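You operate a simulated robot arm through the tools that you are given. There is no shell and no other tool. Be economical: measure what you need, move in short steps, check, and stop when the job is done.

Carry out the task below with a simulated two-armed robot. There is one attempt and no reset: what you move stays moved.

## Task
Pick up the green hang tag with one hand, pass it to the other hand and put it on the strainer bench.

Only the result counts: the job must be done as asked and must still hold three seconds after the hand-in. Knocking over, shifting, dropping, spilling or breaking anything else fails it.

## Robot
Two 7-joint arms with two-finger grippers on one trunk, on a base that drives. Base frame: it is fixed to the floor where the robot stands at the start and does not move with it; the origin is under the middle of the robot, x ahead of it, y to its left, z up; the surface under the hand at the start is at about z = 0.86. Units: m, degrees, N and s.
The left shoulder is at the start at [0.06, 0.123, 0.945], the right one opposite. With the tool pointing down near the work surface each hand reaches from about 0.36 to 0.8 m from the robot's upright axis, wherever it stands, measured 20 degrees to its own side. Places, roughly: strainer bench [-1.2, 2.6, 0.8]. Payload 1.47 kg a hand.
Tool frame (each hand has its own): the origin (TCP) lies between the finger pads and is the grasp point; the fingertips stand 0.016 m ahead of it; z points along the fingers, y is the line along which they close. Largest opening 0.087 m; the body of the gripper starts 0.055 m behind the TCP.
Orientation is that of the tool frame in the base frame, as a unit quaternion [x, y, z, w]. With the fingers straight down and closing along the base's y, the tool's x points along the base's -x, its y along +y and its z along -z.

## Interface
- The arms move only by the tool servo_tool. It takes "left_increments", "right_increments" or both (then of equal length, played together; a hand with none holds still); each is a list of rows, each a list of 7 numbers: the shift along the tool's x, y, z in m, then the turn, a rotation vector about the tool's x, y, z in degrees, then the opening, from 0 (shut) to 1 (fully open). In form: [[x, y, z, rx, ry, rz, claw], ...]. A call has 1 to 20 rows; each row shifts and turns the commanded pose from where the row before left it, along the tool's axes as they then stand. Rows are played at 5 a second. More than 0.05 m and 8.6 degrees between two rows, or a gripper value outside its range, and nothing of the call is played. A pose out of reach is approached as far as the arm can. The call stops where the force on the tool passes 40 N (or 10 N more than at its start, if that is more) or the arm is blocked; 0.2 s more then pass. Each finger travels about 0.153 m/s and halts on what it meets, pressing with about 28 N; the grip force reading is that of the motor and also rises with nothing between the fingers. The clock runs only during rows and for 0.2 s after the last one: add rows that do not move to give the fingers time. The reply holds the time, the measured pose of the TCP, the force on the tool along the base axes, the opening and the grip force, in the units named above and with some noise, with the torque about the TCP (base axes, N m) and any sound that the robot's microphone picked up.
- Cameras (640 x 400 px; columns grow to the right, rows downward): "scene" is now at [0.0924, -0.0067, 1.5066]; the picture's right is [-0.11, -0.99, 0.00], its down [-0.68, 0.07, -0.73] and it looks along [0.72, -0.08, -0.69] (base axes); focal length 278 px, centre (320, 200). "left" rides on the left gripper at [0.073, -0.012, -0.09] in its tool frame; the picture's right is [0.16, 0.99, 0.00], its down [-0.72, 0.12, -0.68] and it looks along [-0.67, 0.11, 0.73] (tool axes); focal length 247 px, centre (320, 200). "right" rides on the right gripper at [0.073, 0.012, -0.09] in its tool frame; the picture's right is [-0.16, 0.99, 0.00], its down [-0.72, -0.12, -0.68] and it looks along [-0.67, -0.11, 0.73] (tool axes); focal length 247 px, centre (320, 200). There is no depth. A picture from a camera that has moved, and an enlarged one, comes with that camera's place and axes in the base frame and with its lens.
- grab_frame(camera): a new picture of that camera. The clock stands still meanwhile.
- move_column(by): slides the trunk up (or, below 0, down) by that many m; the arms and the scene camera ride with it, the base frame stays. It gives what a move gives, with no picture.
- base_move(legs): drives the robot by 1 to 6 legs, each [ahead, left, turn to the left] in m, m and degrees, along the robot's own axes; the way and the turn of a leg run together, so that a leg with both is an arc; at most 1.5 m and 180 degrees a leg. The arms and the cameras ride along, it lands a little off, and it stops where it bumps. It gives what a move gives.
- pan_tilt(pan, tilt): turns the head with the scene camera to pan (to the left, within 120 degrees either way) and tilt (down, from -29 to 69), counted from straight ahead of the robot. It gives what a move gives.
- zoom(camera, box): a new picture of the part [left, top, right, bottom] of that camera's present view, enlarged. The clock stands still meanwhile.
- finish_job(): hands the job in; it is judged then, once.

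Work in short steps. Places have to be worked out from the pictures, the camera data and where the tool is seen: move nearer, look again, correct. Check each grasp and each placing, and mend what went wrong. You have 120 turns and 92 pictures in all, those below and enlarged ones among them. Open the grippers and draw the arms clear of the work before you hand the job in, unless the task says otherwise; then end with one line.

The tools are called after "Emit:" by a JSON object that holds its "op" and its "data". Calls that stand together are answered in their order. servo_tool: Moves the arms, as the interface text tells. Its arguments: {"type":"object","properties":{"left_increments":{"type":"array","items":{"type":"array","items":{"type":"number"}}},"right_increments":{"type":"array","items":{"type":"array","items":{"type":"number"}}}},"required":[]} The other tools are called the same way: move_column (by) slides the trunk up or down; base_move (legs) drives the base; pan_tilt (pan, tilt) turns the head that bears the scene camera; grab_frame (camera) takes a picture; zoom (camera, box) takes an enlarged picture of a part of a camera's view; finish_job () hands the job in.

At the start:

```text
clock: 0.0
left_ee_pos: [0.5737, 0.2918, 1.1142]
left_ee_rot: [-0.001, 1.0, 0.0, 0.0]
left_ft_force: [0.3, 0.9, -0.7]
left_torque: [0.0, -0.03, 0.02]
left_finger_gap: 0.0871
left_finger_force: 0.0
right_ee_pos: [0.5326, -0.2785, 1.1295]
right_ee_rot: [0.0, 1.0, 0.0, 0.0]
right_ft_force: [0.3, 0.2, 0.7]
right_torque: [0.03, 0.02, 0.0]
right_finger_gap: 0.087
right_finger_force: 0.1
trunk travel left (down, up): [-0.1, 0.13]
robot x, y, heading: [0.0004, 0.0036, 0.1]
head pan, tilt: [-6.2, 43.5]
```

scene: 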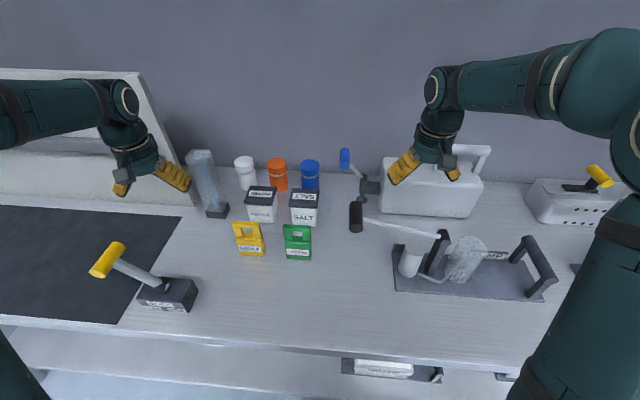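
right: 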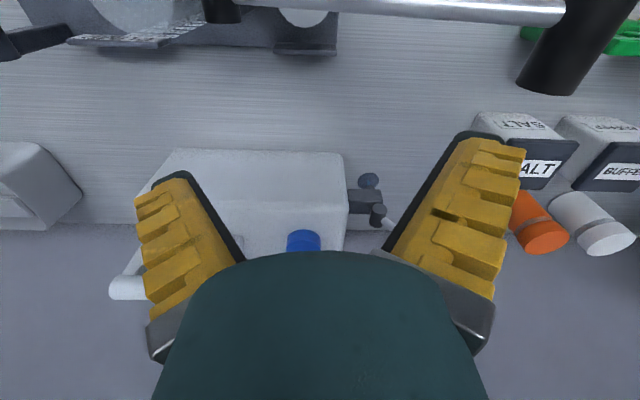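
left: 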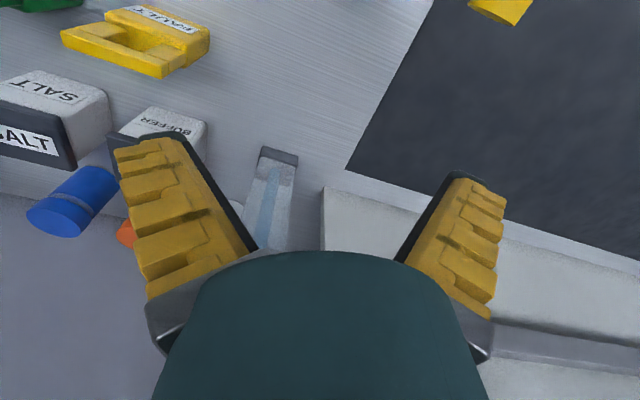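

The green tag is near the middle of the counter, at about pixel (297,242). I enlarge that area to see its shape.

Emit:
{"op": "zoom", "data": {"camera": "scene", "box": [220, 170, 380, 270]}}

Emit:
{"op": "pan_tilt", "data": {"pan": 110, "tilt": 20}}

Emit:
{"op": "grab_frame", "data": {"camera": "scene"}}

```text
4.00 times, centred on (300, 220) of scene
camera zoom: at [0.0924, -0.0067, 1.5066], right [-0.11, -0.99, 0.0], down [-0.68, 0.07, -0.73], along [0.72, -0.08, -0.69], focal length 1112 px, centre (400, 120)
```

zoom: 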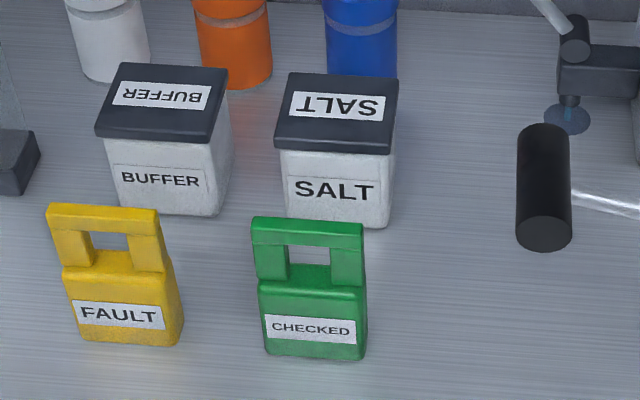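

```text
clock: 1.9
left_ee_pos: [0.5738, 0.2915, 1.1153]
left_ee_rot: [0.0, 1.0, 0.0, 0.001]
left_ft_force: [0.8, -0.4, 0.3]
left_torque: [0.01, 0.0, 0.03]
left_finger_gap: 0.0869
left_finger_force: 0.0
right_ee_pos: [0.5319, -0.2769, 1.1294]
right_ee_rot: [0.0, 1.0, -0.001, 0.0]
right_ft_force: [0.7, -0.3, 0.4]
right_torque: [0.0, 0.02, 0.02]
right_finger_gap: 0.087
right_finger_force: 0.1
trunk travel left (down, up): [-0.1, 0.13]
robot x, y, heading: [-0.0045, -0.0006, 0.0]
head pan, tilt: [110.0, 20.0]
```

```text
87 pictures are left
camera scene: at [-0.0214, 0.0896, 1.5431], right [0.94, 0.34, 0.0], down [0.12, -0.32, -0.94], along [-0.32, 0.88, -0.34], focal length 278 px, centre (320, 200)
```

scene: 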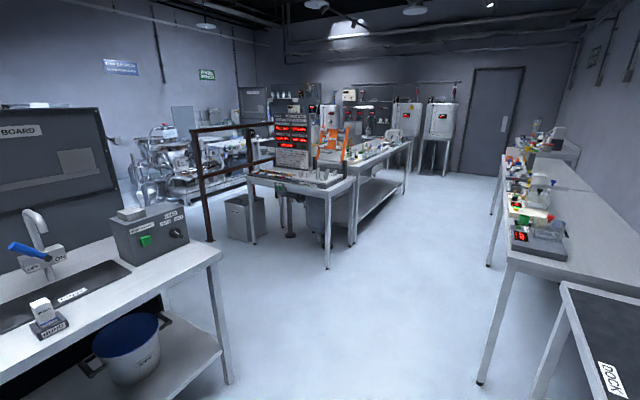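

The target bench is the one with the red display, seen between the railing and the table. The tag stands upright near (0.55, 0.0), and a black knob at about (0.53, -0.14, 1.0) sits to its right. I'll therefore pick with the left hand, closing along base x. I turn it now and look at the tag from its wrist camera.

Emit:
{"op": "servo_tool", "data": {"left_increments": [[0.005, -0.04, 0, 0, 0, 0, 1], [0.005, -0.04, 0, 0, 0, 0, 1], [0.005, -0.04, 0, 0, 0, 0, 1], [0.005, -0.03, 0, 0, 0, 0, 1], [0, 0, 0, 0, 0, 8.18, 1], [0, 0, 0, 0, 0, 8.18, 1], [0, 0, 0, 0, 0, 8.18, 1], [0, 0, 0, 0, 0, 8.18, 1], [0, 0, 0, 0, 0, 8.18, 1], [0, 0, 0, 0, 0, 8.18, 1], [0, 0, 0, 0, 0, 8.18, 1], [0, 0, 0, 0, 0, 8.18, 1], [0, 0, 0, 0, 0, 8.18, 1], [0, 0, 0, 0, 0, 8.18, 1], [0, 0, 0, 0, 0, 8.18, 1]]}}

Emit:
{"op": "zoom", "data": {"camera": "scene", "box": [220, 80, 420, 205]}}

Emit:
{"op": "pan_tilt", "data": {"pan": 0, "tilt": 45}}

Emit:
{"op": "grab_frame", "data": {"camera": "left"}}

Emit:
{"op": "grab_frame", "data": {"camera": "scene"}}

```text
clock: 5.2
left_ee_pos: [0.553, 0.1432, 1.1157]
left_ee_rot: [0.708, 0.706, 0.0, 0.0]
left_ft_force: [0.4, 0.3, -0.3]
left_torque: [0.0, 0.01, 0.01]
left_finger_gap: 0.0868
left_finger_force: 0.1
right_ee_pos: [0.5313, -0.2756, 1.1292]
right_ee_rot: [0.0, 1.0, 0.0, 0.001]
right_ft_force: [-0.5, -0.5, -0.5]
right_torque: [-0.02, -0.01, 0.0]
right_finger_gap: 0.0871
right_finger_force: 0.1
trunk travel left (down, up): [-0.1, 0.13]
robot x, y, heading: [0.0008, -0.0013, 0.1]
head pan, tilt: [110.0, 20.0]
```

```text
3.20 times, centred on (320, 142) of scene
camera zoom: at [-0.0215, 0.0896, 1.5431], right [0.94, 0.34, 0.0], down [0.12, -0.32, -0.94], along [-0.32, 0.88, -0.34], focal length 890 px, centre (320, 384)
```

zoom: 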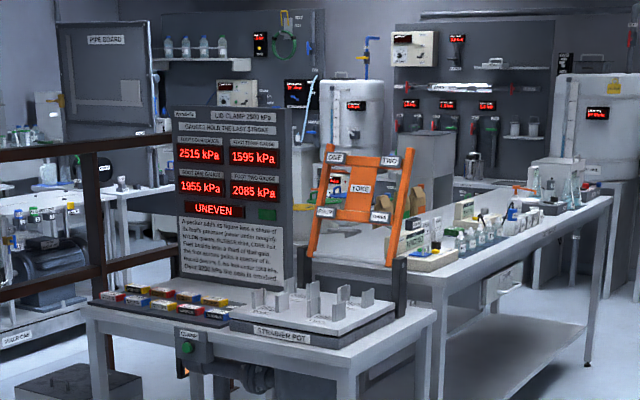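

```text
clock: 7.0
left_ee_pos: [0.554, 0.1419, 1.1155]
left_ee_rot: [0.707, 0.707, 0.001, 0.0]
left_ft_force: [-0.5, -0.4, 0.5]
left_torque: [-0.03, -0.01, 0.01]
left_finger_gap: 0.0868
left_finger_force: 0.2
right_ee_pos: [0.5326, -0.2778, 1.1288]
right_ee_rot: [0.0, 1.0, 0.0, 0.0]
right_ft_force: [0.5, 0.0, -0.5]
right_torque: [0.01, 0.0, 0.01]
right_finger_gap: 0.087
right_finger_force: 0.0
trunk travel left (down, up): [-0.1, 0.13]
robot x, y, heading: [-0.0011, 0.0005, -0.1]
head pan, tilt: [0.0, 45.0]
```

```text
85 pictures are left
camera left: at [0.5425, 0.2155, 1.2041], right [0.99, 0.16, 0.0], down [0.12, -0.72, 0.68], along [0.11, -0.67, -0.73], focal length 247 px, centre (320, 200)
```

left: 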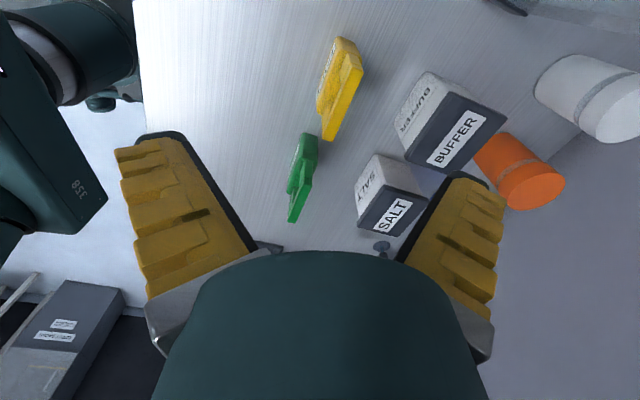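

```text
84 pictures are left
camera scene: at [0.0917, 0.0021, 1.5045], right [0.0, -1.0, 0.0], down [-0.71, 0.0, -0.71], along [0.71, 0.0, -0.71], focal length 278 px, centre (320, 200)
```

scene: 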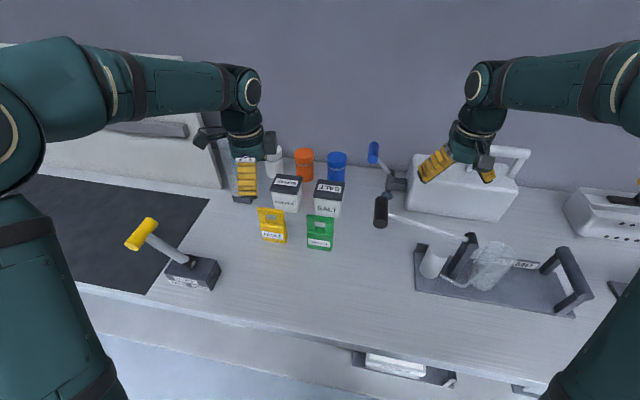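

The tags stand upright and are thin. I zoom both views to triangulate the green one.

Emit:
{"op": "zoom", "data": {"camera": "left", "box": [240, 110, 400, 240]}}

Emit:
{"op": "zoom", "data": {"camera": "scene", "box": [280, 180, 360, 260]}}

```text
3.08 times, centred on (320, 175) of left
camera zoom: at [0.5425, 0.2155, 1.2041], right [0.99, 0.16, 0.0], down [0.12, -0.72, 0.68], along [0.11, -0.67, -0.73], focal length 760 px, centre (320, 277)
```

zoom: 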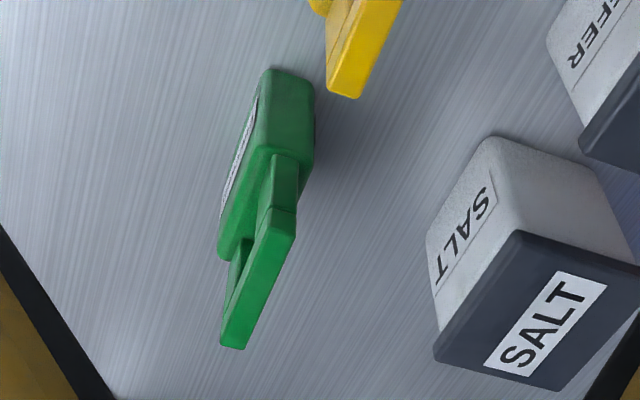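

```text
5.00 times, centred on (320, 220) of scene
camera zoom: at [0.0917, 0.0021, 1.5045], right [0.0, -1.0, 0.0], down [-0.71, 0.0, -0.71], along [0.71, 0.0, -0.71], focal length 1390 px, centre (320, 100)
```

zoom: 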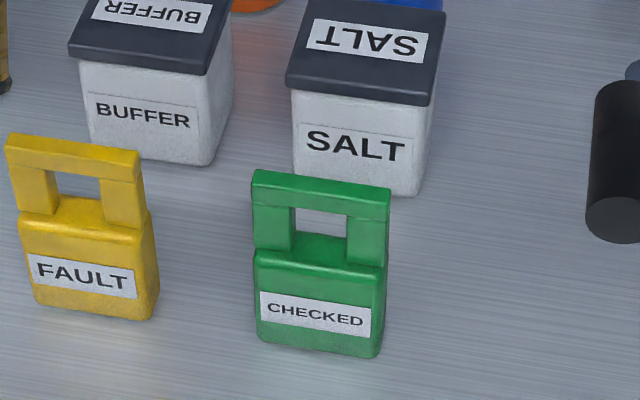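

The tag is about 0.068 wide and 0.12 tall. Its top centre is near (0.552, 0.001, 0.98) and it is yawed about -9°. I move above it, yaw to match, and lean the hand 15° to the left so the right hand has room at the handover.

Emit:
{"op": "servo_tool", "data": {"left_increments": [[-0.04, 0, 0, 0, 0, 0, 1], [-0.04, -0.002, 0.015, 0, 0, 0, 1], [-0.03, 0, 0.02, 0, 0, 0, 1], [0, 0, 0, 0, 0, 4.75, 1], [0, 0, 0, 0, 0, 4.75, 1], [0, 0, 0, 0, -7.5, 0, 1], [0, 0, 0, 0, -7.5, 0, 1], [0, 0, 0, 0, 0, 0, 1]]}}

Emit:
{"op": "grab_frame", "data": {"camera": "left"}}

Emit:
{"op": "zoom", "data": {"camera": "scene", "box": [240, 120, 400, 260]}}

```text
clock: 8.8
left_ee_pos: [0.5522, 0.032, 1.08]
left_ee_rot: [0.756, 0.641, -0.1, 0.085]
left_ft_force: [-1.2, 0.1, 0.0]
left_torque: [0.03, 0.0, 0.01]
left_finger_gap: 0.0872
left_finger_force: 0.1
right_ee_pos: [0.532, -0.2773, 1.1281]
right_ee_rot: [0.0, 1.0, 0.0, 0.001]
right_ft_force: [-0.2, 0.1, 0.2]
right_torque: [-0.04, -0.01, 0.01]
right_finger_gap: 0.0869
right_finger_force: 0.1
trunk travel left (down, up): [-0.1, 0.13]
robot x, y, heading: [0.0002, -0.0018, -0.2]
head pan, tilt: [0.0, 45.0]
```

```text
81 pictures are left
camera left: at [0.5563, 0.127, 1.1469], right [1.0, -0.01, -0.04], down [0.03, -0.53, 0.85], along [-0.03, -0.85, -0.53], focal length 247 px, centre (320, 200)
```

left: 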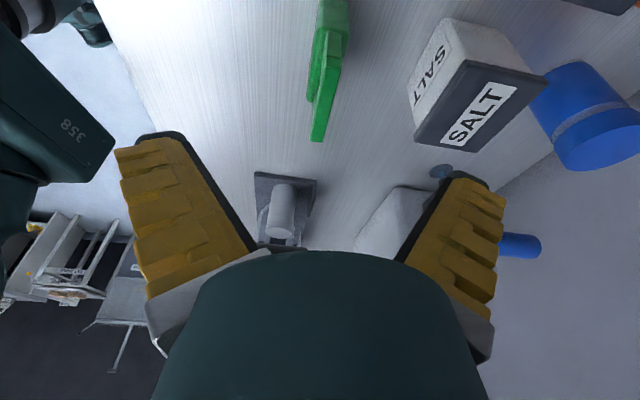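

```text
2.86 times, centred on (320, 190) of scene
camera zoom: at [0.0916, 0.0018, 1.5045], right [0.0, -1.0, 0.0], down [-0.71, 0.0, -0.71], along [0.71, 0.0, -0.71], focal length 794 px, centre (320, 229)
```

zoom: 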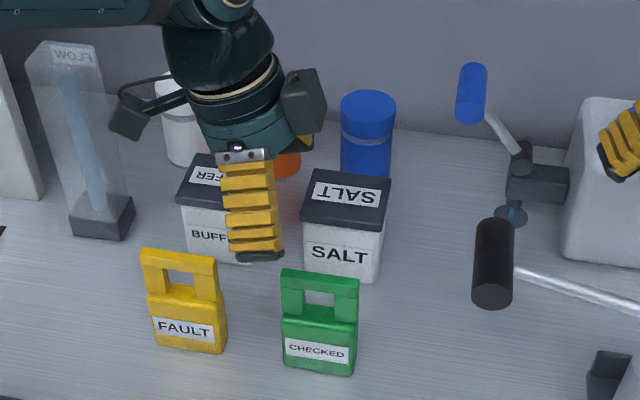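

The axis lines up with the tag's top. I descend 0.115 along the tool axis and check before closing.

Emit:
{"op": "servo_tool", "data": {"left_increments": [[0, 0, 0.04, 0, 0, 0, 1], [0, 0, 0.03, 0, 0, 0, 1], [0, 0, 0.025, 0, 0, 0, 1], [0, 0, 0.02, 0, 0, 0, 1], [0, 0, 0, 0, 0, 0, 1]]}}

Emit:
{"op": "grab_frame", "data": {"camera": "left"}}

Emit:
{"op": "zoom", "data": {"camera": "scene", "box": [240, 120, 400, 260]}}

```text
clock: 10.0
left_ee_pos: [0.5469, 0.003, 0.9687]
left_ee_rot: [0.757, 0.64, -0.1, 0.084]
left_ft_force: [1.2, -0.2, -0.1]
left_torque: [0.02, -0.03, 0.01]
left_finger_gap: 0.0871
left_finger_force: 0.0
right_ee_pos: [0.5334, -0.2763, 1.1297]
right_ee_rot: [0.001, 1.0, 0.0, 0.0]
right_ft_force: [0.1, 0.4, 0.1]
right_torque: [0.01, 0.02, 0.01]
right_finger_gap: 0.087
right_finger_force: 0.0
trunk travel left (down, up): [-0.1, 0.13]
robot x, y, heading: [-0.0002, 0.002, -0.2]
head pan, tilt: [0.0, 45.0]
```

```text
79 pictures are left
camera left: at [0.5507, 0.0973, 1.0356], right [1.0, -0.01, -0.04], down [0.03, -0.54, 0.84], along [-0.03, -0.84, -0.53], focal length 247 px, centre (320, 200)
```

left: 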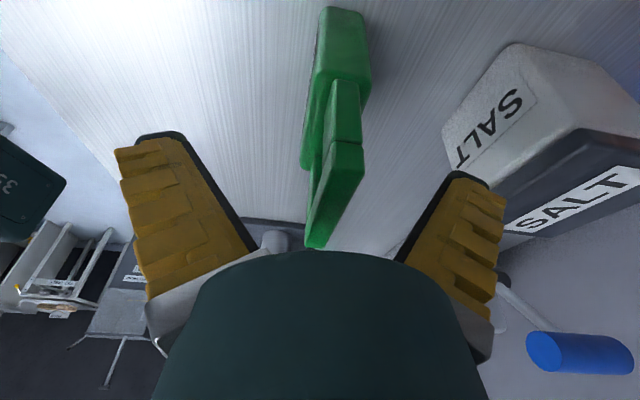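

```text
2.86 times, centred on (320, 190) of scene
camera zoom: at [0.0916, 0.0021, 1.5045], right [0.0, -1.0, 0.0], down [-0.71, 0.0, -0.71], along [0.71, 0.0, -0.71], focal length 794 px, centre (320, 229)
```

zoom: 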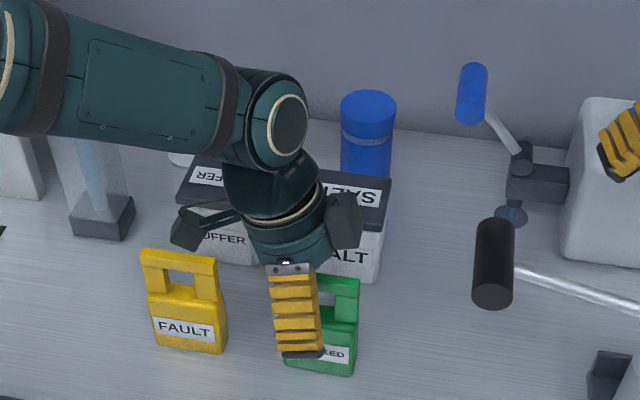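

The tag is between the fingers, with its centre about 3 mm further along x. I nudge 3 mm that way, go 5 mm deeper and close.

Emit:
{"op": "servo_tool", "data": {"left_increments": [[0, 0.003, 0.005, 0, 0, 0, 1], [0, 0, 0, 0, 0, 0, 0.5], [0, 0, 0, 0, 0, 0, 0.2], [0, 0, 0, 0, 0, 0, 0], [0, 0, 0, 0, 0, 0, 0], [0, 0, 0, 0, 0, 0, 0]]}}

Emit:
{"op": "grab_frame", "data": {"camera": "left"}}

```text
clock: 11.4
left_ee_pos: [0.5495, 0.0009, 0.9639]
left_ee_rot: [0.756, 0.641, -0.099, 0.084]
left_ft_force: [0.4, 0.6, 0.0]
left_torque: [-0.06, 0.02, 0.0]
left_finger_gap: 0.0059
left_finger_force: 28.7
right_ee_pos: [0.5317, -0.2767, 1.1291]
right_ee_rot: [0.0, 1.0, 0.0, 0.0]
right_ft_force: [0.1, 0.1, 0.6]
right_torque: [0.03, -0.04, 0.01]
right_finger_gap: 0.087
right_finger_force: 0.1
trunk travel left (down, up): [-0.1, 0.13]
robot x, y, heading: [0.0007, 0.0, -0.2]
head pan, tilt: [0.0, 45.0]
```

```text
77 pictures are left
camera left: at [0.5538, 0.0957, 1.0311], right [1.0, -0.01, -0.04], down [0.03, -0.54, 0.84], along [-0.03, -0.84, -0.53], focal length 247 px, centre (320, 200)
```

left: 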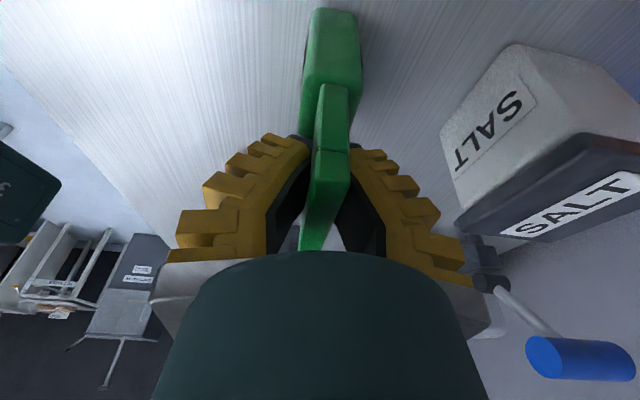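

The grip is holding something thin (gap 6 mm). I lift a little and check that the tag comes along.

Emit:
{"op": "servo_tool", "data": {"left_increments": [[0, 0, -0.015, 0, 0, 0, 0], [0, 0, -0.025, 0, 0, 0, 0], [0, 0, 0, 0, 0, 0, 0]]}}

Emit:
{"op": "grab_frame", "data": {"camera": "left"}}

Emit:
{"op": "zoom", "data": {"camera": "scene", "box": [240, 120, 400, 260]}}

```text
clock: 12.2
left_ee_pos: [0.5514, 0.0108, 1.0048]
left_ee_rot: [0.757, 0.64, -0.1, 0.085]
left_ft_force: [0.1, 0.3, -0.5]
left_torque: [0.0, -0.02, 0.02]
left_finger_gap: 0.0058
left_finger_force: 28.7
right_ee_pos: [0.5336, -0.2778, 1.1288]
right_ee_rot: [0.0, 1.0, 0.0, 0.0]
right_ft_force: [0.3, -0.2, -0.1]
right_torque: [-0.02, 0.0, 0.02]
right_finger_gap: 0.0869
right_finger_force: 0.1
trunk travel left (down, up): [-0.1, 0.13]
robot x, y, heading: [-0.0006, 0.0003, 0.1]
head pan, tilt: [0.0, 45.0]
```

```text
76 pictures are left
camera left: at [0.5556, 0.1059, 1.07], right [1.0, -0.01, -0.04], down [0.03, -0.54, 0.84], along [-0.03, -0.84, -0.53], focal length 247 px, centre (320, 200)
```

left: 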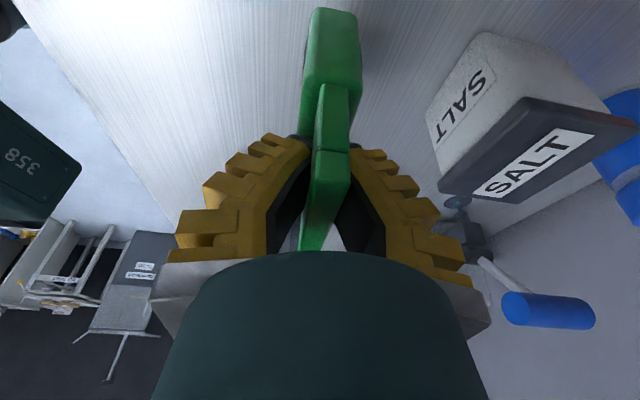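

```text
2.86 times, centred on (320, 190) of scene
camera zoom: at [0.092, 0.002, 1.5044], right [0.0, -1.0, 0.0], down [-0.71, 0.0, -0.71], along [0.71, 0.0, -0.71], focal length 794 px, centre (320, 229)
```

zoom: 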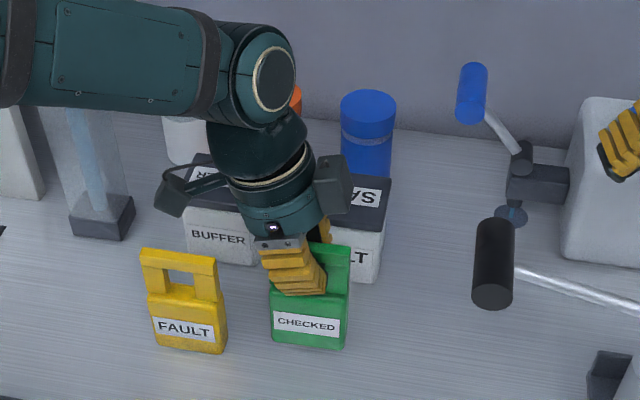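

The tag is firmly in the left hand. I lift it clear and yaw it 45° clockwise so its free edge faces right and toward the robot, ready for the right hand.

Emit:
{"op": "servo_tool", "data": {"left_increments": [[-0.012, 0, -0.045, 0, 0, 0, 0], [-0.012, 0, -0.045, 0, 0, 0, 0], [-0.012, 0, -0.045, 0, 0, 0, 0], [0, 0, 0, 1.94, 0, 7.25, 0], [0, 0, 0, 1.94, 0, 7.25, 0], [0, 0, 0, 1.94, 0, 7.25, 0], [0, 0, 0, 1.94, 0, 7.25, 0], [0, 0, 0, 1.94, 0, 7.25, 0], [0, 0, 0, 1.94, 0, 7.25, 0], [0, 0, 0, 0, 0, 0, 0]]}}

Emit:
{"op": "grab_frame", "data": {"camera": "scene"}}

```text
clock: 14.4
left_ee_pos: [0.5515, 0.0113, 1.1425]
left_ee_rot: [0.945, 0.301, -0.124, 0.04]
left_ft_force: [-0.6, -0.6, -0.6]
left_torque: [-0.01, -0.02, 0.0]
left_finger_gap: 0.006
left_finger_force: 28.5
right_ee_pos: [0.5321, -0.2776, 1.1294]
right_ee_rot: [0.0, 1.0, -0.001, 0.0]
right_ft_force: [0.2, 0.1, -0.3]
right_torque: [0.02, 0.0, -0.02]
right_finger_gap: 0.087
right_finger_force: 0.1
trunk travel left (down, up): [-0.1, 0.13]
robot x, y, heading: [-0.0043, -0.0024, 0.1]
head pan, tilt: [0.0, 45.0]
```

```text
74 pictures are left
camera scene: at [0.0917, 0.0022, 1.5045], right [0.0, -1.0, 0.0], down [-0.71, 0.0, -0.71], along [0.71, 0.0, -0.71], focal length 278 px, centre (320, 200)
```

scene: 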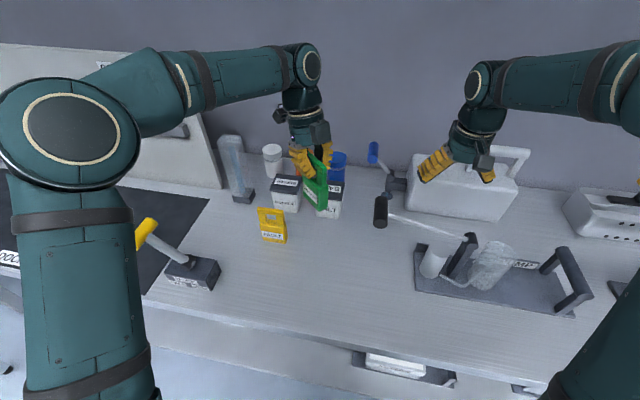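

Next I need a closer look at the tag in the hand to plan the right hand's approach.

Emit:
{"op": "zoom", "data": {"camera": "scene", "box": [260, 90, 380, 230]}}

Emit:
{"op": "grab_frame", "data": {"camera": "right"}}

```text
2.86 times, centred on (320, 160) of scene
camera zoom: at [0.0917, 0.0022, 1.5045], right [0.0, -1.0, 0.0], down [-0.71, 0.0, -0.71], along [0.71, 0.0, -0.71], focal length 794 px, centre (320, 314)
```

zoom: 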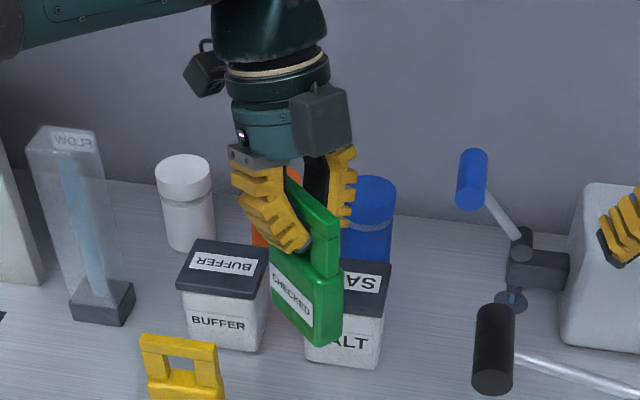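

```text
72 pictures are left
camera right: at [0.458, -0.2663, 1.2196], right [0.16, 0.99, 0.0], down [0.72, -0.12, 0.68], along [0.67, -0.11, -0.73], focal length 247 px, centre (320, 200)
```

right: 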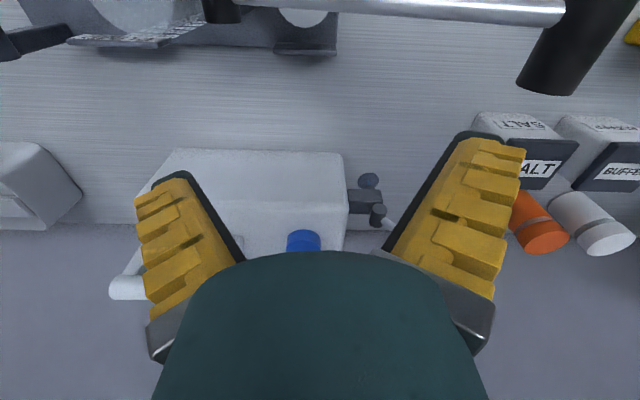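

The grey block on each palm would clash if the right hand came along the tag's plane. Instead the right hand will approach the tag's face from the robot side, pointing about 20° below horizontal, and grip the body across its 68 mm width. I yaw the tag back so it faces the robot and pitch the right hand forward.

Emit:
{"op": "servo_tool", "data": {"left_increments": [[0, 0, 0, -2.0, 0, -7.46, 0], [0, 0, 0, -2.0, 0, -7.46, 0], [0, 0, 0, -2.0, 0, -7.46, 0], [0, 0, 0, -2.0, 0, -7.46, 0], [0, 0, 0, -2.0, 0, -7.46, 0], [0, 0, 0, -2.0, 0, -7.46, 0], [0, 0, 0, -2.0, 0, -7.46, 0], [0, 0, 0, -2.0, 0, -7.46, 0], [0, 0, 0, -2.0, 0, -7.46, 0], [0, 0, 0, 0, 0, 0, 0], [0, 0, 0, 0, 0, 0, 0]], "right_increments": [[0, 0, 0, 0, 0, -7.5, 1], [0, 0, 0, 0, 0, -7.5, 1], [0, 0, 0, 0, -8.5, 0, 1], [0, 0, 0, 0, -8.5, 0, 1], [0, 0, 0, 0, -8.5, 0, 1], [0, 0, 0, 0, -8.5, 0, 1], [0, 0, 0, 0, -8.5, 0, 1], [0, 0, 0, 0, -8.5, 0, 1], [0, 0, 0, 0, -8.5, 0, 1], [0, 0, 0, 0, -8.5, 0, 1], [0, 0, 0, 0, 0, 0, 1]]}}

Emit:
{"op": "grab_frame", "data": {"camera": "scene"}}

Emit:
{"op": "grab_frame", "data": {"camera": "right"}}

```text
clock: 16.8
left_ee_pos: [0.5519, 0.0117, 1.1435]
left_ee_rot: [0.603, 0.787, -0.079, 0.104]
left_ft_force: [0.5, 0.3, -1.1]
left_torque: [0.01, -0.02, 0.0]
left_finger_gap: 0.0061
left_finger_force: 28.2
right_ee_pos: [0.5306, -0.2712, 1.1281]
right_ee_rot: [-0.116, 0.839, 0.083, 0.525]
right_ft_force: [0.4, 0.1, -0.2]
right_torque: [0.01, 0.02, 0.01]
right_finger_gap: 0.0866
right_finger_force: 0.1
right hand out of reach, approached as far as the arm can: row 9
trunk travel left (down, up): [-0.1, 0.13]
robot x, y, heading: [0.0046, -0.0012, 0.1]
head pan, tilt: [0.0, 45.0]
```

```text
71 pictures are left
camera scene: at [0.0917, 0.002, 1.5045], right [0.0, -1.0, 0.0], down [-0.71, 0.0, -0.71], along [0.71, 0.0, -0.71], focal length 278 px, centre (320, 200)
```

scene: 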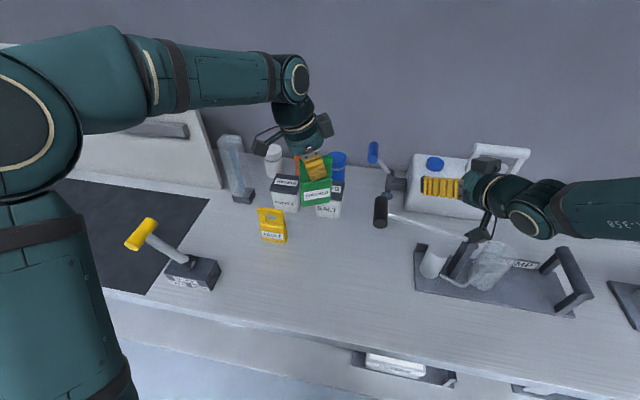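

```text
70 pictures are left
camera right: at [0.4178, -0.2927, 1.1024], right [-0.21, 0.96, 0.16], down [-0.25, -0.21, 0.95], along [0.95, 0.16, 0.28], focal length 247 px, centre (320, 200)
```

right: 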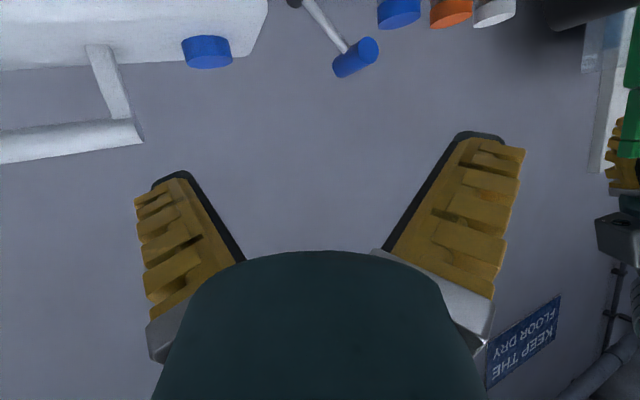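

The right hand points forward at about 26° down, with its heading matching the tag. I zoom to measure the tag and the palm block.

Emit:
{"op": "zoom", "data": {"camera": "scene", "box": [240, 110, 370, 220]}}

Emit:
{"op": "zoom", "data": {"camera": "scene", "box": [400, 130, 560, 250]}}

```text
3.64 times, centred on (305, 165) of scene
camera zoom: at [0.0917, 0.002, 1.5045], right [0.0, -1.0, 0.0], down [-0.71, 0.0, -0.71], along [0.71, 0.0, -0.71], focal length 1011 px, centre (374, 327)
```

zoom: 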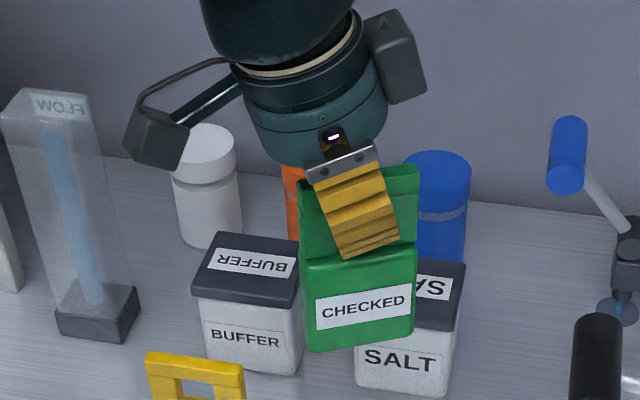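

```text
3.33 times, centred on (480, 190) of scene
camera zoom: at [0.0917, 0.002, 1.5045], right [0.0, -1.0, 0.0], down [-0.71, 0.0, -0.71], along [0.71, 0.0, -0.71], focal length 927 px, centre (-213, 233)
```

zoom: 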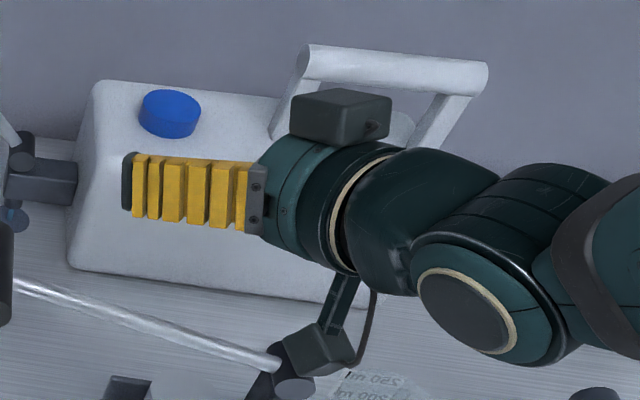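

Everything is consistent: the tag body's centre is near (0.553, 0.012, 1.065) and the block clears by about 2 cm. I bring the right hand to a point 0.11 m in front of it.

Emit:
{"op": "servo_tool", "data": {"right_increments": [[0, 0, -0.03, 0, 0, 0, 1], [0, 0, -0.03, 0, 0, 0, 1], [0.004, 0.044, 0, 0, 0, 0, 1], [0.004, 0.044, 0, 0, 0, 0, 1], [0.004, 0.044, 0, 0, 0, 0, 1], [0.004, 0.044, 0, 0, 0, 0, 1], [0, 0.044, 0, 0, 0, 0, 1], [0, 0.044, 0.02, 0, 0, 0, 1], [0, 0, 0.025, 0, 0, 0, 1], [0, 0, 0.025, 0, 0, 0, 1], [0, 0, 0, 0, 0, 0, 1]]}}

Emit:
{"op": "grab_frame", "data": {"camera": "right"}}

Emit:
{"op": "grab_frame", "data": {"camera": "scene"}}

```text
clock: 18.8
left_ee_pos: [0.5517, 0.0116, 1.1425]
left_ee_rot: [0.604, 0.787, -0.08, 0.104]
left_ft_force: [-0.2, -0.1, -0.2]
left_torque: [0.01, -0.02, -0.03]
left_finger_gap: 0.006
left_finger_force: 27.7
right_ee_pos: [0.4606, -0.0348, 1.1674]
right_ee_rot: [-0.063, 0.839, 0.189, 0.506]
right_ft_force: [-1.0, 1.2, 0.3]
right_torque: [-0.01, -0.05, -0.01]
right_finger_gap: 0.0871
right_finger_force: 0.2
right hand out of reach, approached as far as the arm can: row 5, 6, 7
trunk travel left (down, up): [-0.1, 0.13]
robot x, y, heading: [0.0012, 0.0008, -0.0]
head pan, tilt: [0.0, 45.0]
stopped in row 9 (right hand): the arm was blocked; the commanded pose is now the measured one
```

```text
67 pictures are left
camera right: at [0.3464, -0.052, 1.1441], right [-0.22, 0.9, 0.39], down [-0.18, -0.43, 0.89], along [0.96, 0.12, 0.25], focal length 247 px, centre (320, 200)
```

right: 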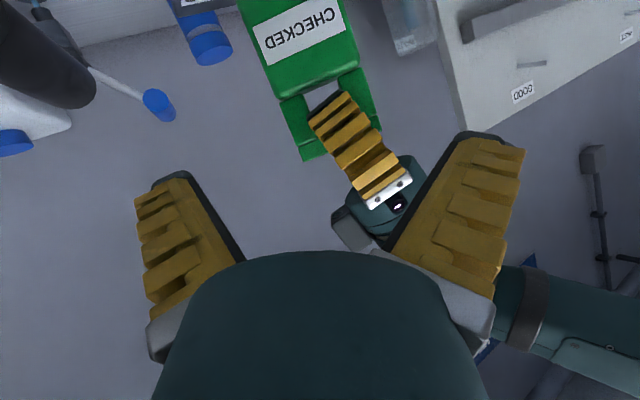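

```text
66 pictures are left
camera scene: at [0.0916, 0.0242, 1.5111], right [0.25, -0.97, 0.0], down [-0.63, -0.17, -0.76], along [0.74, 0.19, -0.65], focal length 278 px, centre (320, 200)
```

scene: 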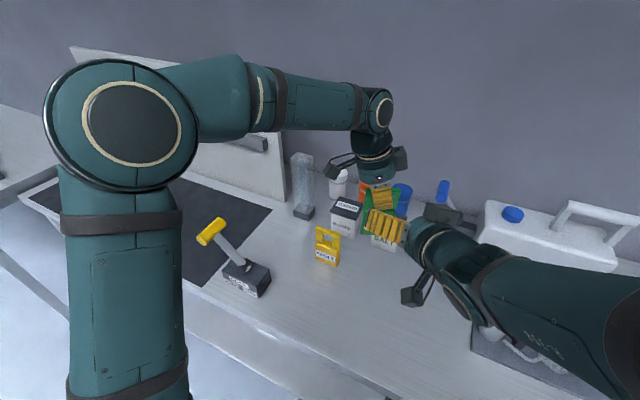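

The right arm was blocked: folded that close, it evidently pressed on the head. I back it out to the right and will do the handover further forward and to the right.

Emit:
{"op": "servo_tool", "data": {"right_increments": [[-0.0034, -0.0368, -0.0152, 0, 0, 0, 1], [-0.0034, -0.0368, -0.0152, 0, 0, 0, 1], [-0.0034, -0.0368, -0.0152, 0, 0, 0, 1], [-0.0034, -0.0368, -0.0152, 0, 0, 0, 1], [0, 0, 0, 0, 0, 0, 1]]}}

Emit:
{"op": "grab_frame", "data": {"camera": "scene"}}

```text
clock: 19.9
left_ee_pos: [0.5518, 0.0112, 1.1424]
left_ee_rot: [0.603, 0.787, -0.08, 0.104]
left_ft_force: [0.3, 0.2, -1.7]
left_torque: [0.02, -0.01, -0.03]
left_finger_gap: 0.006
left_finger_force: 27.9
right_ee_pos: [0.461, -0.198, 1.1629]
right_ee_rot: [-0.058, 0.84, 0.189, 0.505]
right_ft_force: [-0.2, -0.5, -0.3]
right_torque: [0.0, 0.03, -0.02]
right_finger_gap: 0.0871
right_finger_force: 0.0
trunk travel left (down, up): [-0.1, 0.13]
robot x, y, heading: [0.0003, -0.0022, 0.0]
head pan, tilt: [0.0, 45.0]
```

```text
65 pictures are left
camera scene: at [0.092, 0.0029, 1.5045], right [0.0, -1.0, 0.0], down [-0.71, 0.0, -0.71], along [0.71, 0.0, -0.71], focal length 278 px, centre (320, 200)
```

scene: 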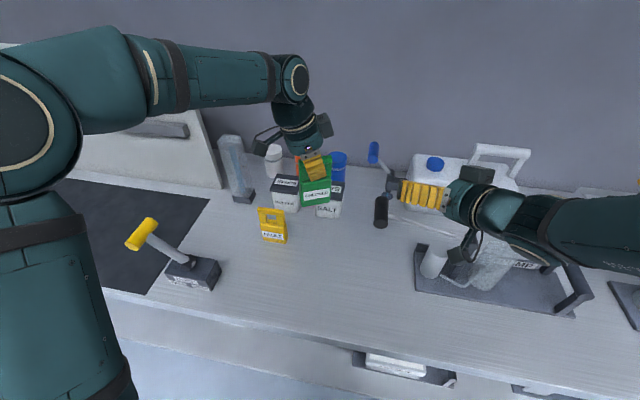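

The head is back to normal. Backing about 0.28 m off the counter would free space for the handover, so I check the floor behind first.

Emit:
{"op": "pan_tilt", "data": {"pan": 120, "tilt": 55}}

Emit:
{"op": "grab_frame", "data": {"camera": "scene"}}

Emit:
{"op": "pan_tilt", "data": {"pan": -120, "tilt": 40}}

Emit:
{"op": "grab_frame", "data": {"camera": "scene"}}

```text
clock: 21.9
left_ee_pos: [0.552, 0.0118, 1.1423]
left_ee_rot: [0.603, 0.787, -0.078, 0.104]
left_ft_force: [-0.3, -0.1, -0.6]
left_torque: [-0.02, 0.0, 0.01]
left_finger_gap: 0.0058
left_finger_force: 27.7
right_ee_pos: [0.4617, -0.1979, 1.1645]
right_ee_rot: [-0.058, 0.84, 0.188, 0.505]
right_ft_force: [-0.5, -0.5, 0.4]
right_torque: [-0.02, -0.03, 0.0]
right_finger_gap: 0.087
right_finger_force: 0.1
trunk travel left (down, up): [-0.1, 0.13]
robot x, y, heading: [-0.0012, -0.0021, 0.0]
head pan, tilt: [120.0, 55.0]
```

```text
64 pictures are left
camera scene: at [-0.0256, 0.0647, 1.491], right [0.87, 0.5, 0.0], down [0.41, -0.71, -0.57], along [-0.29, 0.5, -0.82], focal length 278 px, centre (320, 200)
```

scene: 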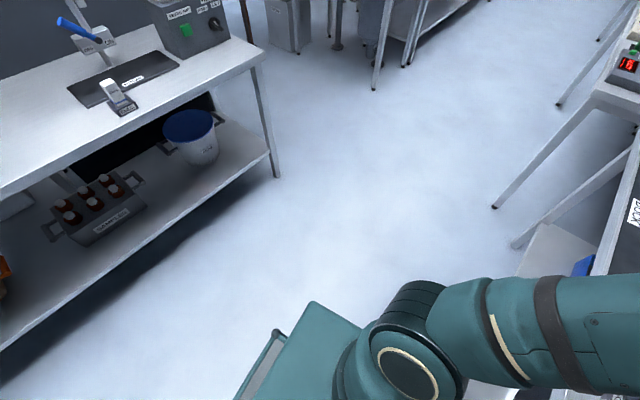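

```text
clock: 25.3
left_ee_pos: [0.5519, 0.0127, 1.1414]
left_ee_rot: [0.603, 0.787, -0.079, 0.104]
left_ft_force: [-0.6, 0.9, -0.6]
left_torque: [0.02, -0.02, -0.02]
left_finger_gap: 0.0059
left_finger_force: 27.7
right_ee_pos: [0.4616, -0.1983, 1.1634]
right_ee_rot: [-0.058, 0.84, 0.188, 0.506]
right_ft_force: [-0.3, 0.6, 0.5]
right_torque: [0.02, 0.01, -0.01]
right_finger_gap: 0.0874
right_finger_force: 0.0
trunk travel left (down, up): [-0.1, 0.13]
robot x, y, heading: [-0.0005, -0.0008, -0.2]
head pan, tilt: [-120.0, 40.0]
```

```text
63 pictures are left
camera scene: at [-0.032, -0.0714, 1.5117], right [-0.87, 0.5, 0.0], down [0.32, 0.56, -0.77], along [-0.38, -0.66, -0.64], focal length 278 px, centre (320, 200)
```

scene: 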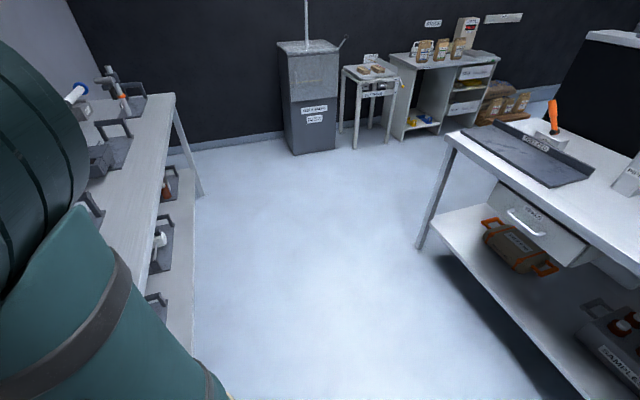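

The aisle is clear, with the rear table's edge at about x ≈ -0.9. I back up 0.28 m and look forward again.

Emit:
{"op": "base_move", "data": {"legs": [[-0.28, 0, 0]]}}

Emit:
{"op": "pan_tilt", "data": {"pan": 0, "tilt": 45}}

Emit:
{"op": "grab_frame", "data": {"camera": "scene"}}

```text
clock: 27.3
left_ee_pos: [0.2734, 0.0117, 1.1428]
left_ee_rot: [0.603, 0.787, -0.079, 0.104]
left_ft_force: [-0.7, 0.0, 0.4]
left_torque: [0.0, -0.02, 0.05]
left_finger_gap: 0.0061
left_finger_force: 27.9
right_ee_pos: [0.1828, -0.1982, 1.164]
right_ee_rot: [-0.057, 0.84, 0.187, 0.506]
right_ft_force: [-0.3, 0.4, 0.3]
right_torque: [-0.02, -0.01, 0.01]
right_finger_gap: 0.0871
right_finger_force: 0.0
trunk travel left (down, up): [-0.1, 0.13]
robot x, y, heading: [-0.2807, 0.0018, -0.3]
head pan, tilt: [-120.0, 40.0]
```

```text
clock: 29.3
left_ee_pos: [0.2739, 0.011, 1.1419]
left_ee_rot: [0.603, 0.787, -0.08, 0.104]
left_ft_force: [0.1, -1.1, -0.4]
left_torque: [0.01, 0.01, 0.01]
left_finger_gap: 0.0061
left_finger_force: 27.8
right_ee_pos: [0.1831, -0.1976, 1.1632]
right_ee_rot: [-0.058, 0.84, 0.188, 0.505]
right_ft_force: [-0.9, -0.5, 0.6]
right_torque: [0.01, -0.02, 0.03]
right_finger_gap: 0.087
right_finger_force: 0.1
trunk travel left (down, up): [-0.1, 0.13]
robot x, y, heading: [-0.278, 0.0011, -0.1]
head pan, tilt: [0.0, 45.0]
```

```text
62 pictures are left
camera scene: at [-0.185, 0.0022, 1.5045], right [0.0, -1.0, 0.0], down [-0.71, 0.0, -0.71], along [0.71, 0.0, -0.71], focal length 278 px, centre (320, 200)
```

scene: 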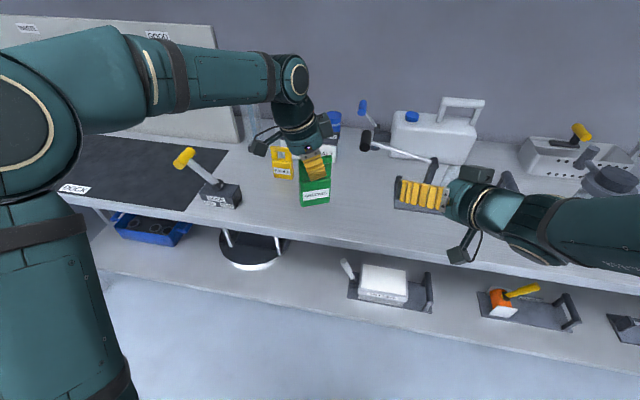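

There is plenty of room now. I move the tag forward and right with the left hand, and level and straighten the right hand while moving it forward.

Emit:
{"op": "servo_tool", "data": {"left_increments": [[-0.029, 0.0093, 0.011, 0, 0, 0, 0], [-0.029, 0.0093, 0.011, 0, 0, 0, 0], [-0.029, 0.0093, 0.011, 0, 0, 0, 0], [-0.029, 0.0093, 0.011, 0, 0, 0, 0], [0, 0, 0, 0, 0, 0, 0], [0, 0, 0, 0, 0, 0, 0], [0, 0, 0, 0, 0, 0, 0]], "right_increments": [[0.02, 0, 0, 0, 0, 0, 1], [0.02, 0, 0.02, 0, 0, 0, 1], [0, 0, 0, 0, 0, -8.1, 1], [0, 0, 0, 0, 0, -8.1, 1], [0, 0, 0, 4.1, 0, 1.87, 1], [0, 0, 0, 4.1, 0, 1.87, 1], [0, 0, 0, 0, 0, 0, 1]]}}

Emit:
{"op": "grab_frame", "data": {"camera": "right"}}

Emit:
{"op": "grab_frame", "data": {"camera": "scene"}}

```text
clock: 30.9
left_ee_pos: [0.3412, -0.0986, 1.1286]
left_ee_rot: [0.603, 0.787, -0.08, 0.104]
left_ft_force: [0.3, 0.0, -0.7]
left_torque: [-0.03, 0.0, 0.02]
left_finger_gap: 0.006
left_finger_force: 27.8
right_ee_pos: [0.1959, -0.1916, 1.1273]
right_ee_rot: [-0.11, 0.836, 0.072, 0.533]
right_ft_force: [0.0, 0.7, 0.7]
right_torque: [0.03, -0.02, 0.04]
right_finger_gap: 0.0871
right_finger_force: 0.0
right hand out of reach, approached as far as the arm can: row 5, 6
trunk travel left (down, up): [-0.1, 0.13]
robot x, y, heading: [-0.2762, -0.0022, -0.0]
head pan, tilt: [0.0, 45.0]
```

```text
61 pictures are left
camera right: at [0.084, -0.2104, 1.0992], right [-0.2, 0.97, 0.15], down [-0.27, -0.2, 0.94], along [0.94, 0.14, 0.3], focal length 247 px, centre (320, 200)
```

right: 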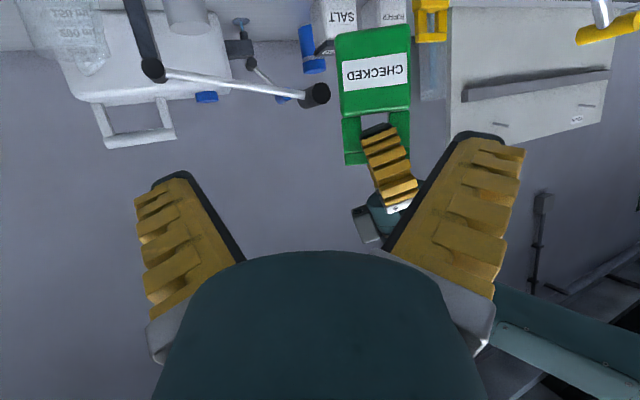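

```text
60 pictures are left
camera scene: at [-0.1853, 0.0024, 1.5045], right [0.0, -1.0, 0.0], down [-0.71, 0.0, -0.71], along [0.71, 0.0, -0.71], focal length 278 px, centre (320, 200)
```

scene: 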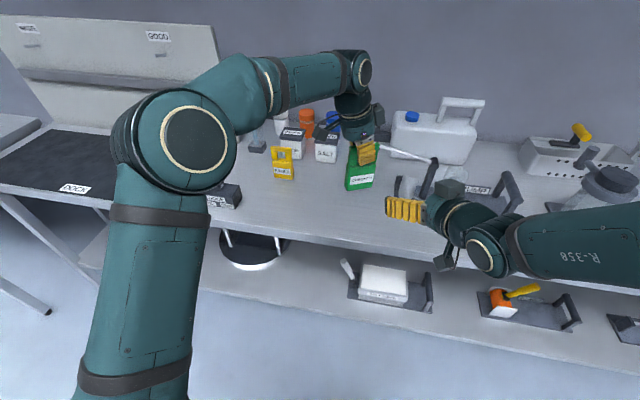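

The predicted tag position in the right camera matches what I see. I shift 0.052 along the right tool's y, advance 0.09, then check again.

Emit:
{"op": "servo_tool", "data": {"right_increments": [[0, 0.026, 0, 0, 0, 0, 1], [-0.002, 0.026, 0.02, 0, 0, 0, 1], [0, 0, 0.035, 0, 0, 0, 1], [0, 0, 0.035, 0, 0, 0, 1], [0, 0, 0, 0, 0, 0, 1]]}}

Emit:
{"op": "grab_frame", "data": {"camera": "right"}}

Emit:
{"op": "zoom", "data": {"camera": "scene", "box": [310, 80, 470, 220]}}

```text
clock: 32.1
left_ee_pos: [0.3407, -0.0983, 1.1284]
left_ee_rot: [0.604, 0.786, -0.08, 0.103]
left_ft_force: [0.1, 0.5, -0.9]
left_torque: [0.02, 0.01, -0.01]
left_finger_gap: 0.006
left_finger_force: 28.4
right_ee_pos: [0.2725, -0.1217, 1.097]
right_ee_rot: [-0.11, 0.835, 0.074, 0.534]
right_ft_force: [0.1, 0.3, -0.2]
right_torque: [0.03, -0.01, 0.01]
right_finger_gap: 0.087
right_finger_force: 0.0
right hand out of reach, approached as far as the arm can: row 1
trunk travel left (down, up): [-0.1, 0.13]
robot x, y, heading: [-0.2782, 0.0003, 0.0]
head pan, tilt: [0.0, 45.0]
```

```text
59 pictures are left
camera right: at [0.1599, -0.141, 1.0692], right [-0.2, 0.97, 0.15], down [-0.27, -0.2, 0.94], along [0.94, 0.14, 0.3], focal length 247 px, centre (320, 200)
```

right: 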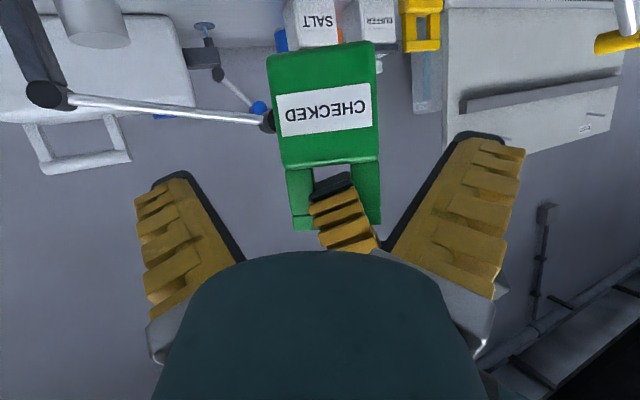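

```text
2.86 times, centred on (390, 150) of scene
camera zoom: at [-0.1858, 0.0014, 1.5046], right [0.0, -1.0, 0.0], down [-0.71, 0.0, -0.71], along [0.71, 0.0, -0.71], focal length 794 px, centre (120, 343)
```

zoom: 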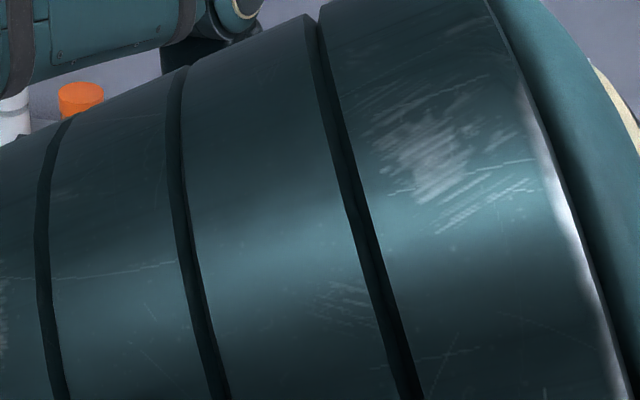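

The tag is nicely between the fingers. I correct y by 4 mm, lower slightly and advance 0.05, then look again.

Emit:
{"op": "servo_tool", "data": {"right_increments": [[0.005, 0.004, 0.01, 0, 0, 0, 1], [0.004, 0, 0.02, 0, 0, 0, 1], [0, 0, 0.02, 0, 0, 0, 1], [0, 0, 0, 0, 0, 0, 1]]}}

Emit:
{"op": "grab_frame", "data": {"camera": "right"}}

```text
clock: 33.1
left_ee_pos: [0.3422, -0.0993, 1.1297]
left_ee_rot: [0.604, 0.786, -0.079, 0.103]
left_ft_force: [-1.6, 0.0, -1.5]
left_torque: [0.01, 0.02, -0.02]
left_finger_gap: 0.0061
left_finger_force: 28.1
right_ee_pos: [0.3125, -0.1059, 1.0662]
right_ee_rot: [-0.11, 0.836, 0.073, 0.533]
right_ft_force: [0.6, -0.5, 0.7]
right_torque: [-0.01, -0.01, -0.01]
right_finger_gap: 0.087
right_finger_force: 0.1
trunk travel left (down, up): [-0.1, 0.13]
robot x, y, heading: [-0.2737, 0.0004, -0.3]
head pan, tilt: [0.0, 45.0]
```

```text
57 pictures are left
camera right: at [0.2003, -0.1258, 1.0387], right [-0.2, 0.97, 0.15], down [-0.27, -0.2, 0.94], along [0.94, 0.14, 0.3], focal length 247 px, centre (320, 200)
```

right: 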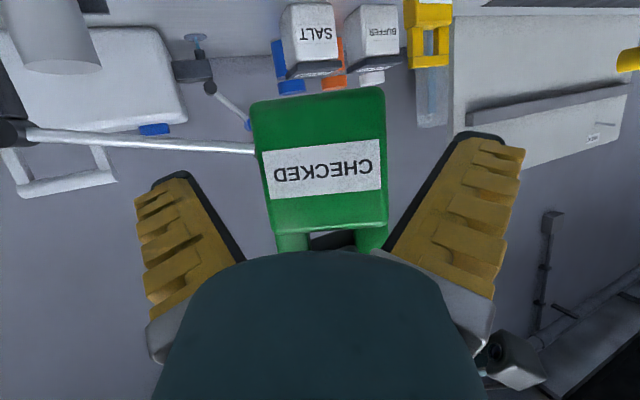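

The tag is centred between the fingers, with about 0.033 left to go. I advance and close the right hand.

Emit:
{"op": "servo_tool", "data": {"right_increments": [[0, 0, 0.012, 0, 0, 0, 1], [0, 0, 0.012, 0, 0, 0, 1], [0, 0, 0.009, 0, 0, 0, 1], [0, 0, 0, 0, 0, 0, 1]]}}

Emit:
{"op": "grab_frame", "data": {"camera": "right"}}

Emit:
{"op": "grab_frame", "data": {"camera": "left"}}

```text
clock: 34.1
left_ee_pos: [0.3474, -0.0857, 1.119]
left_ee_rot: [0.594, 0.794, -0.08, 0.096]
left_ft_force: [0.2, 0.0, -1.7]
left_torque: [-0.01, 0.01, 0.0]
left_finger_gap: 0.006
left_finger_force: 27.5
right_ee_pos: [0.3417, -0.096, 1.066]
right_ee_rot: [-0.1, 0.828, 0.086, 0.545]
right_ft_force: [0.3, -0.2, 0.1]
right_torque: [0.02, 0.01, 0.02]
right_finger_gap: 0.0871
right_finger_force: 0.0
trunk travel left (down, up): [-0.1, 0.13]
robot x, y, heading: [-0.2764, 0.0, 0.2]
head pan, tilt: [0.0, 45.0]
```

```text
56 pictures are left
camera right: at [0.2306, -0.115, 1.0355], right [-0.2, 0.96, 0.18], down [-0.29, -0.23, 0.93], along [0.94, 0.13, 0.33], focal length 247 px, centre (320, 200)
```

right: 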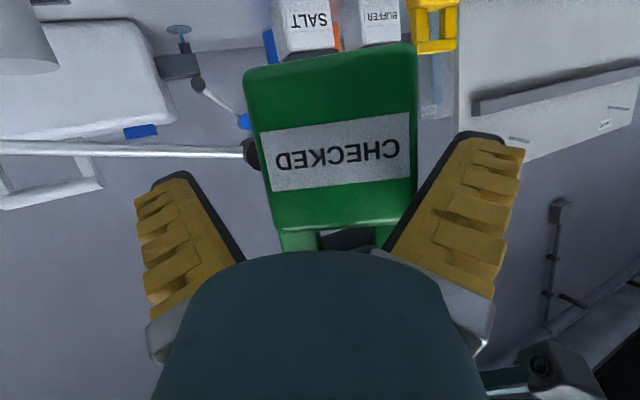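

```text
55 pictures are left
camera left: at [0.3121, 0.0004, 1.1865], right [0.9, 0.42, -0.05], down [0.27, -0.47, 0.84], along [0.33, -0.77, -0.54], focal length 247 px, centre (320, 200)
```

left: 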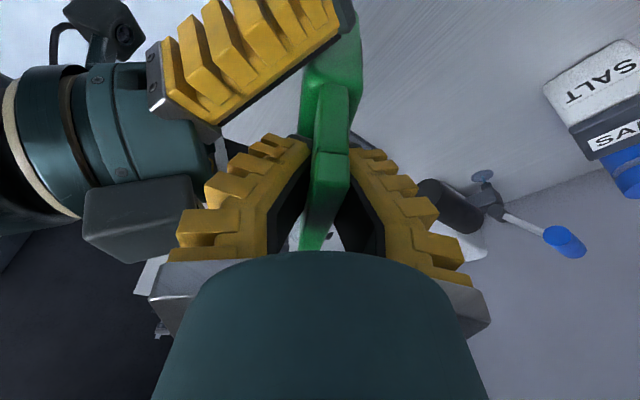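

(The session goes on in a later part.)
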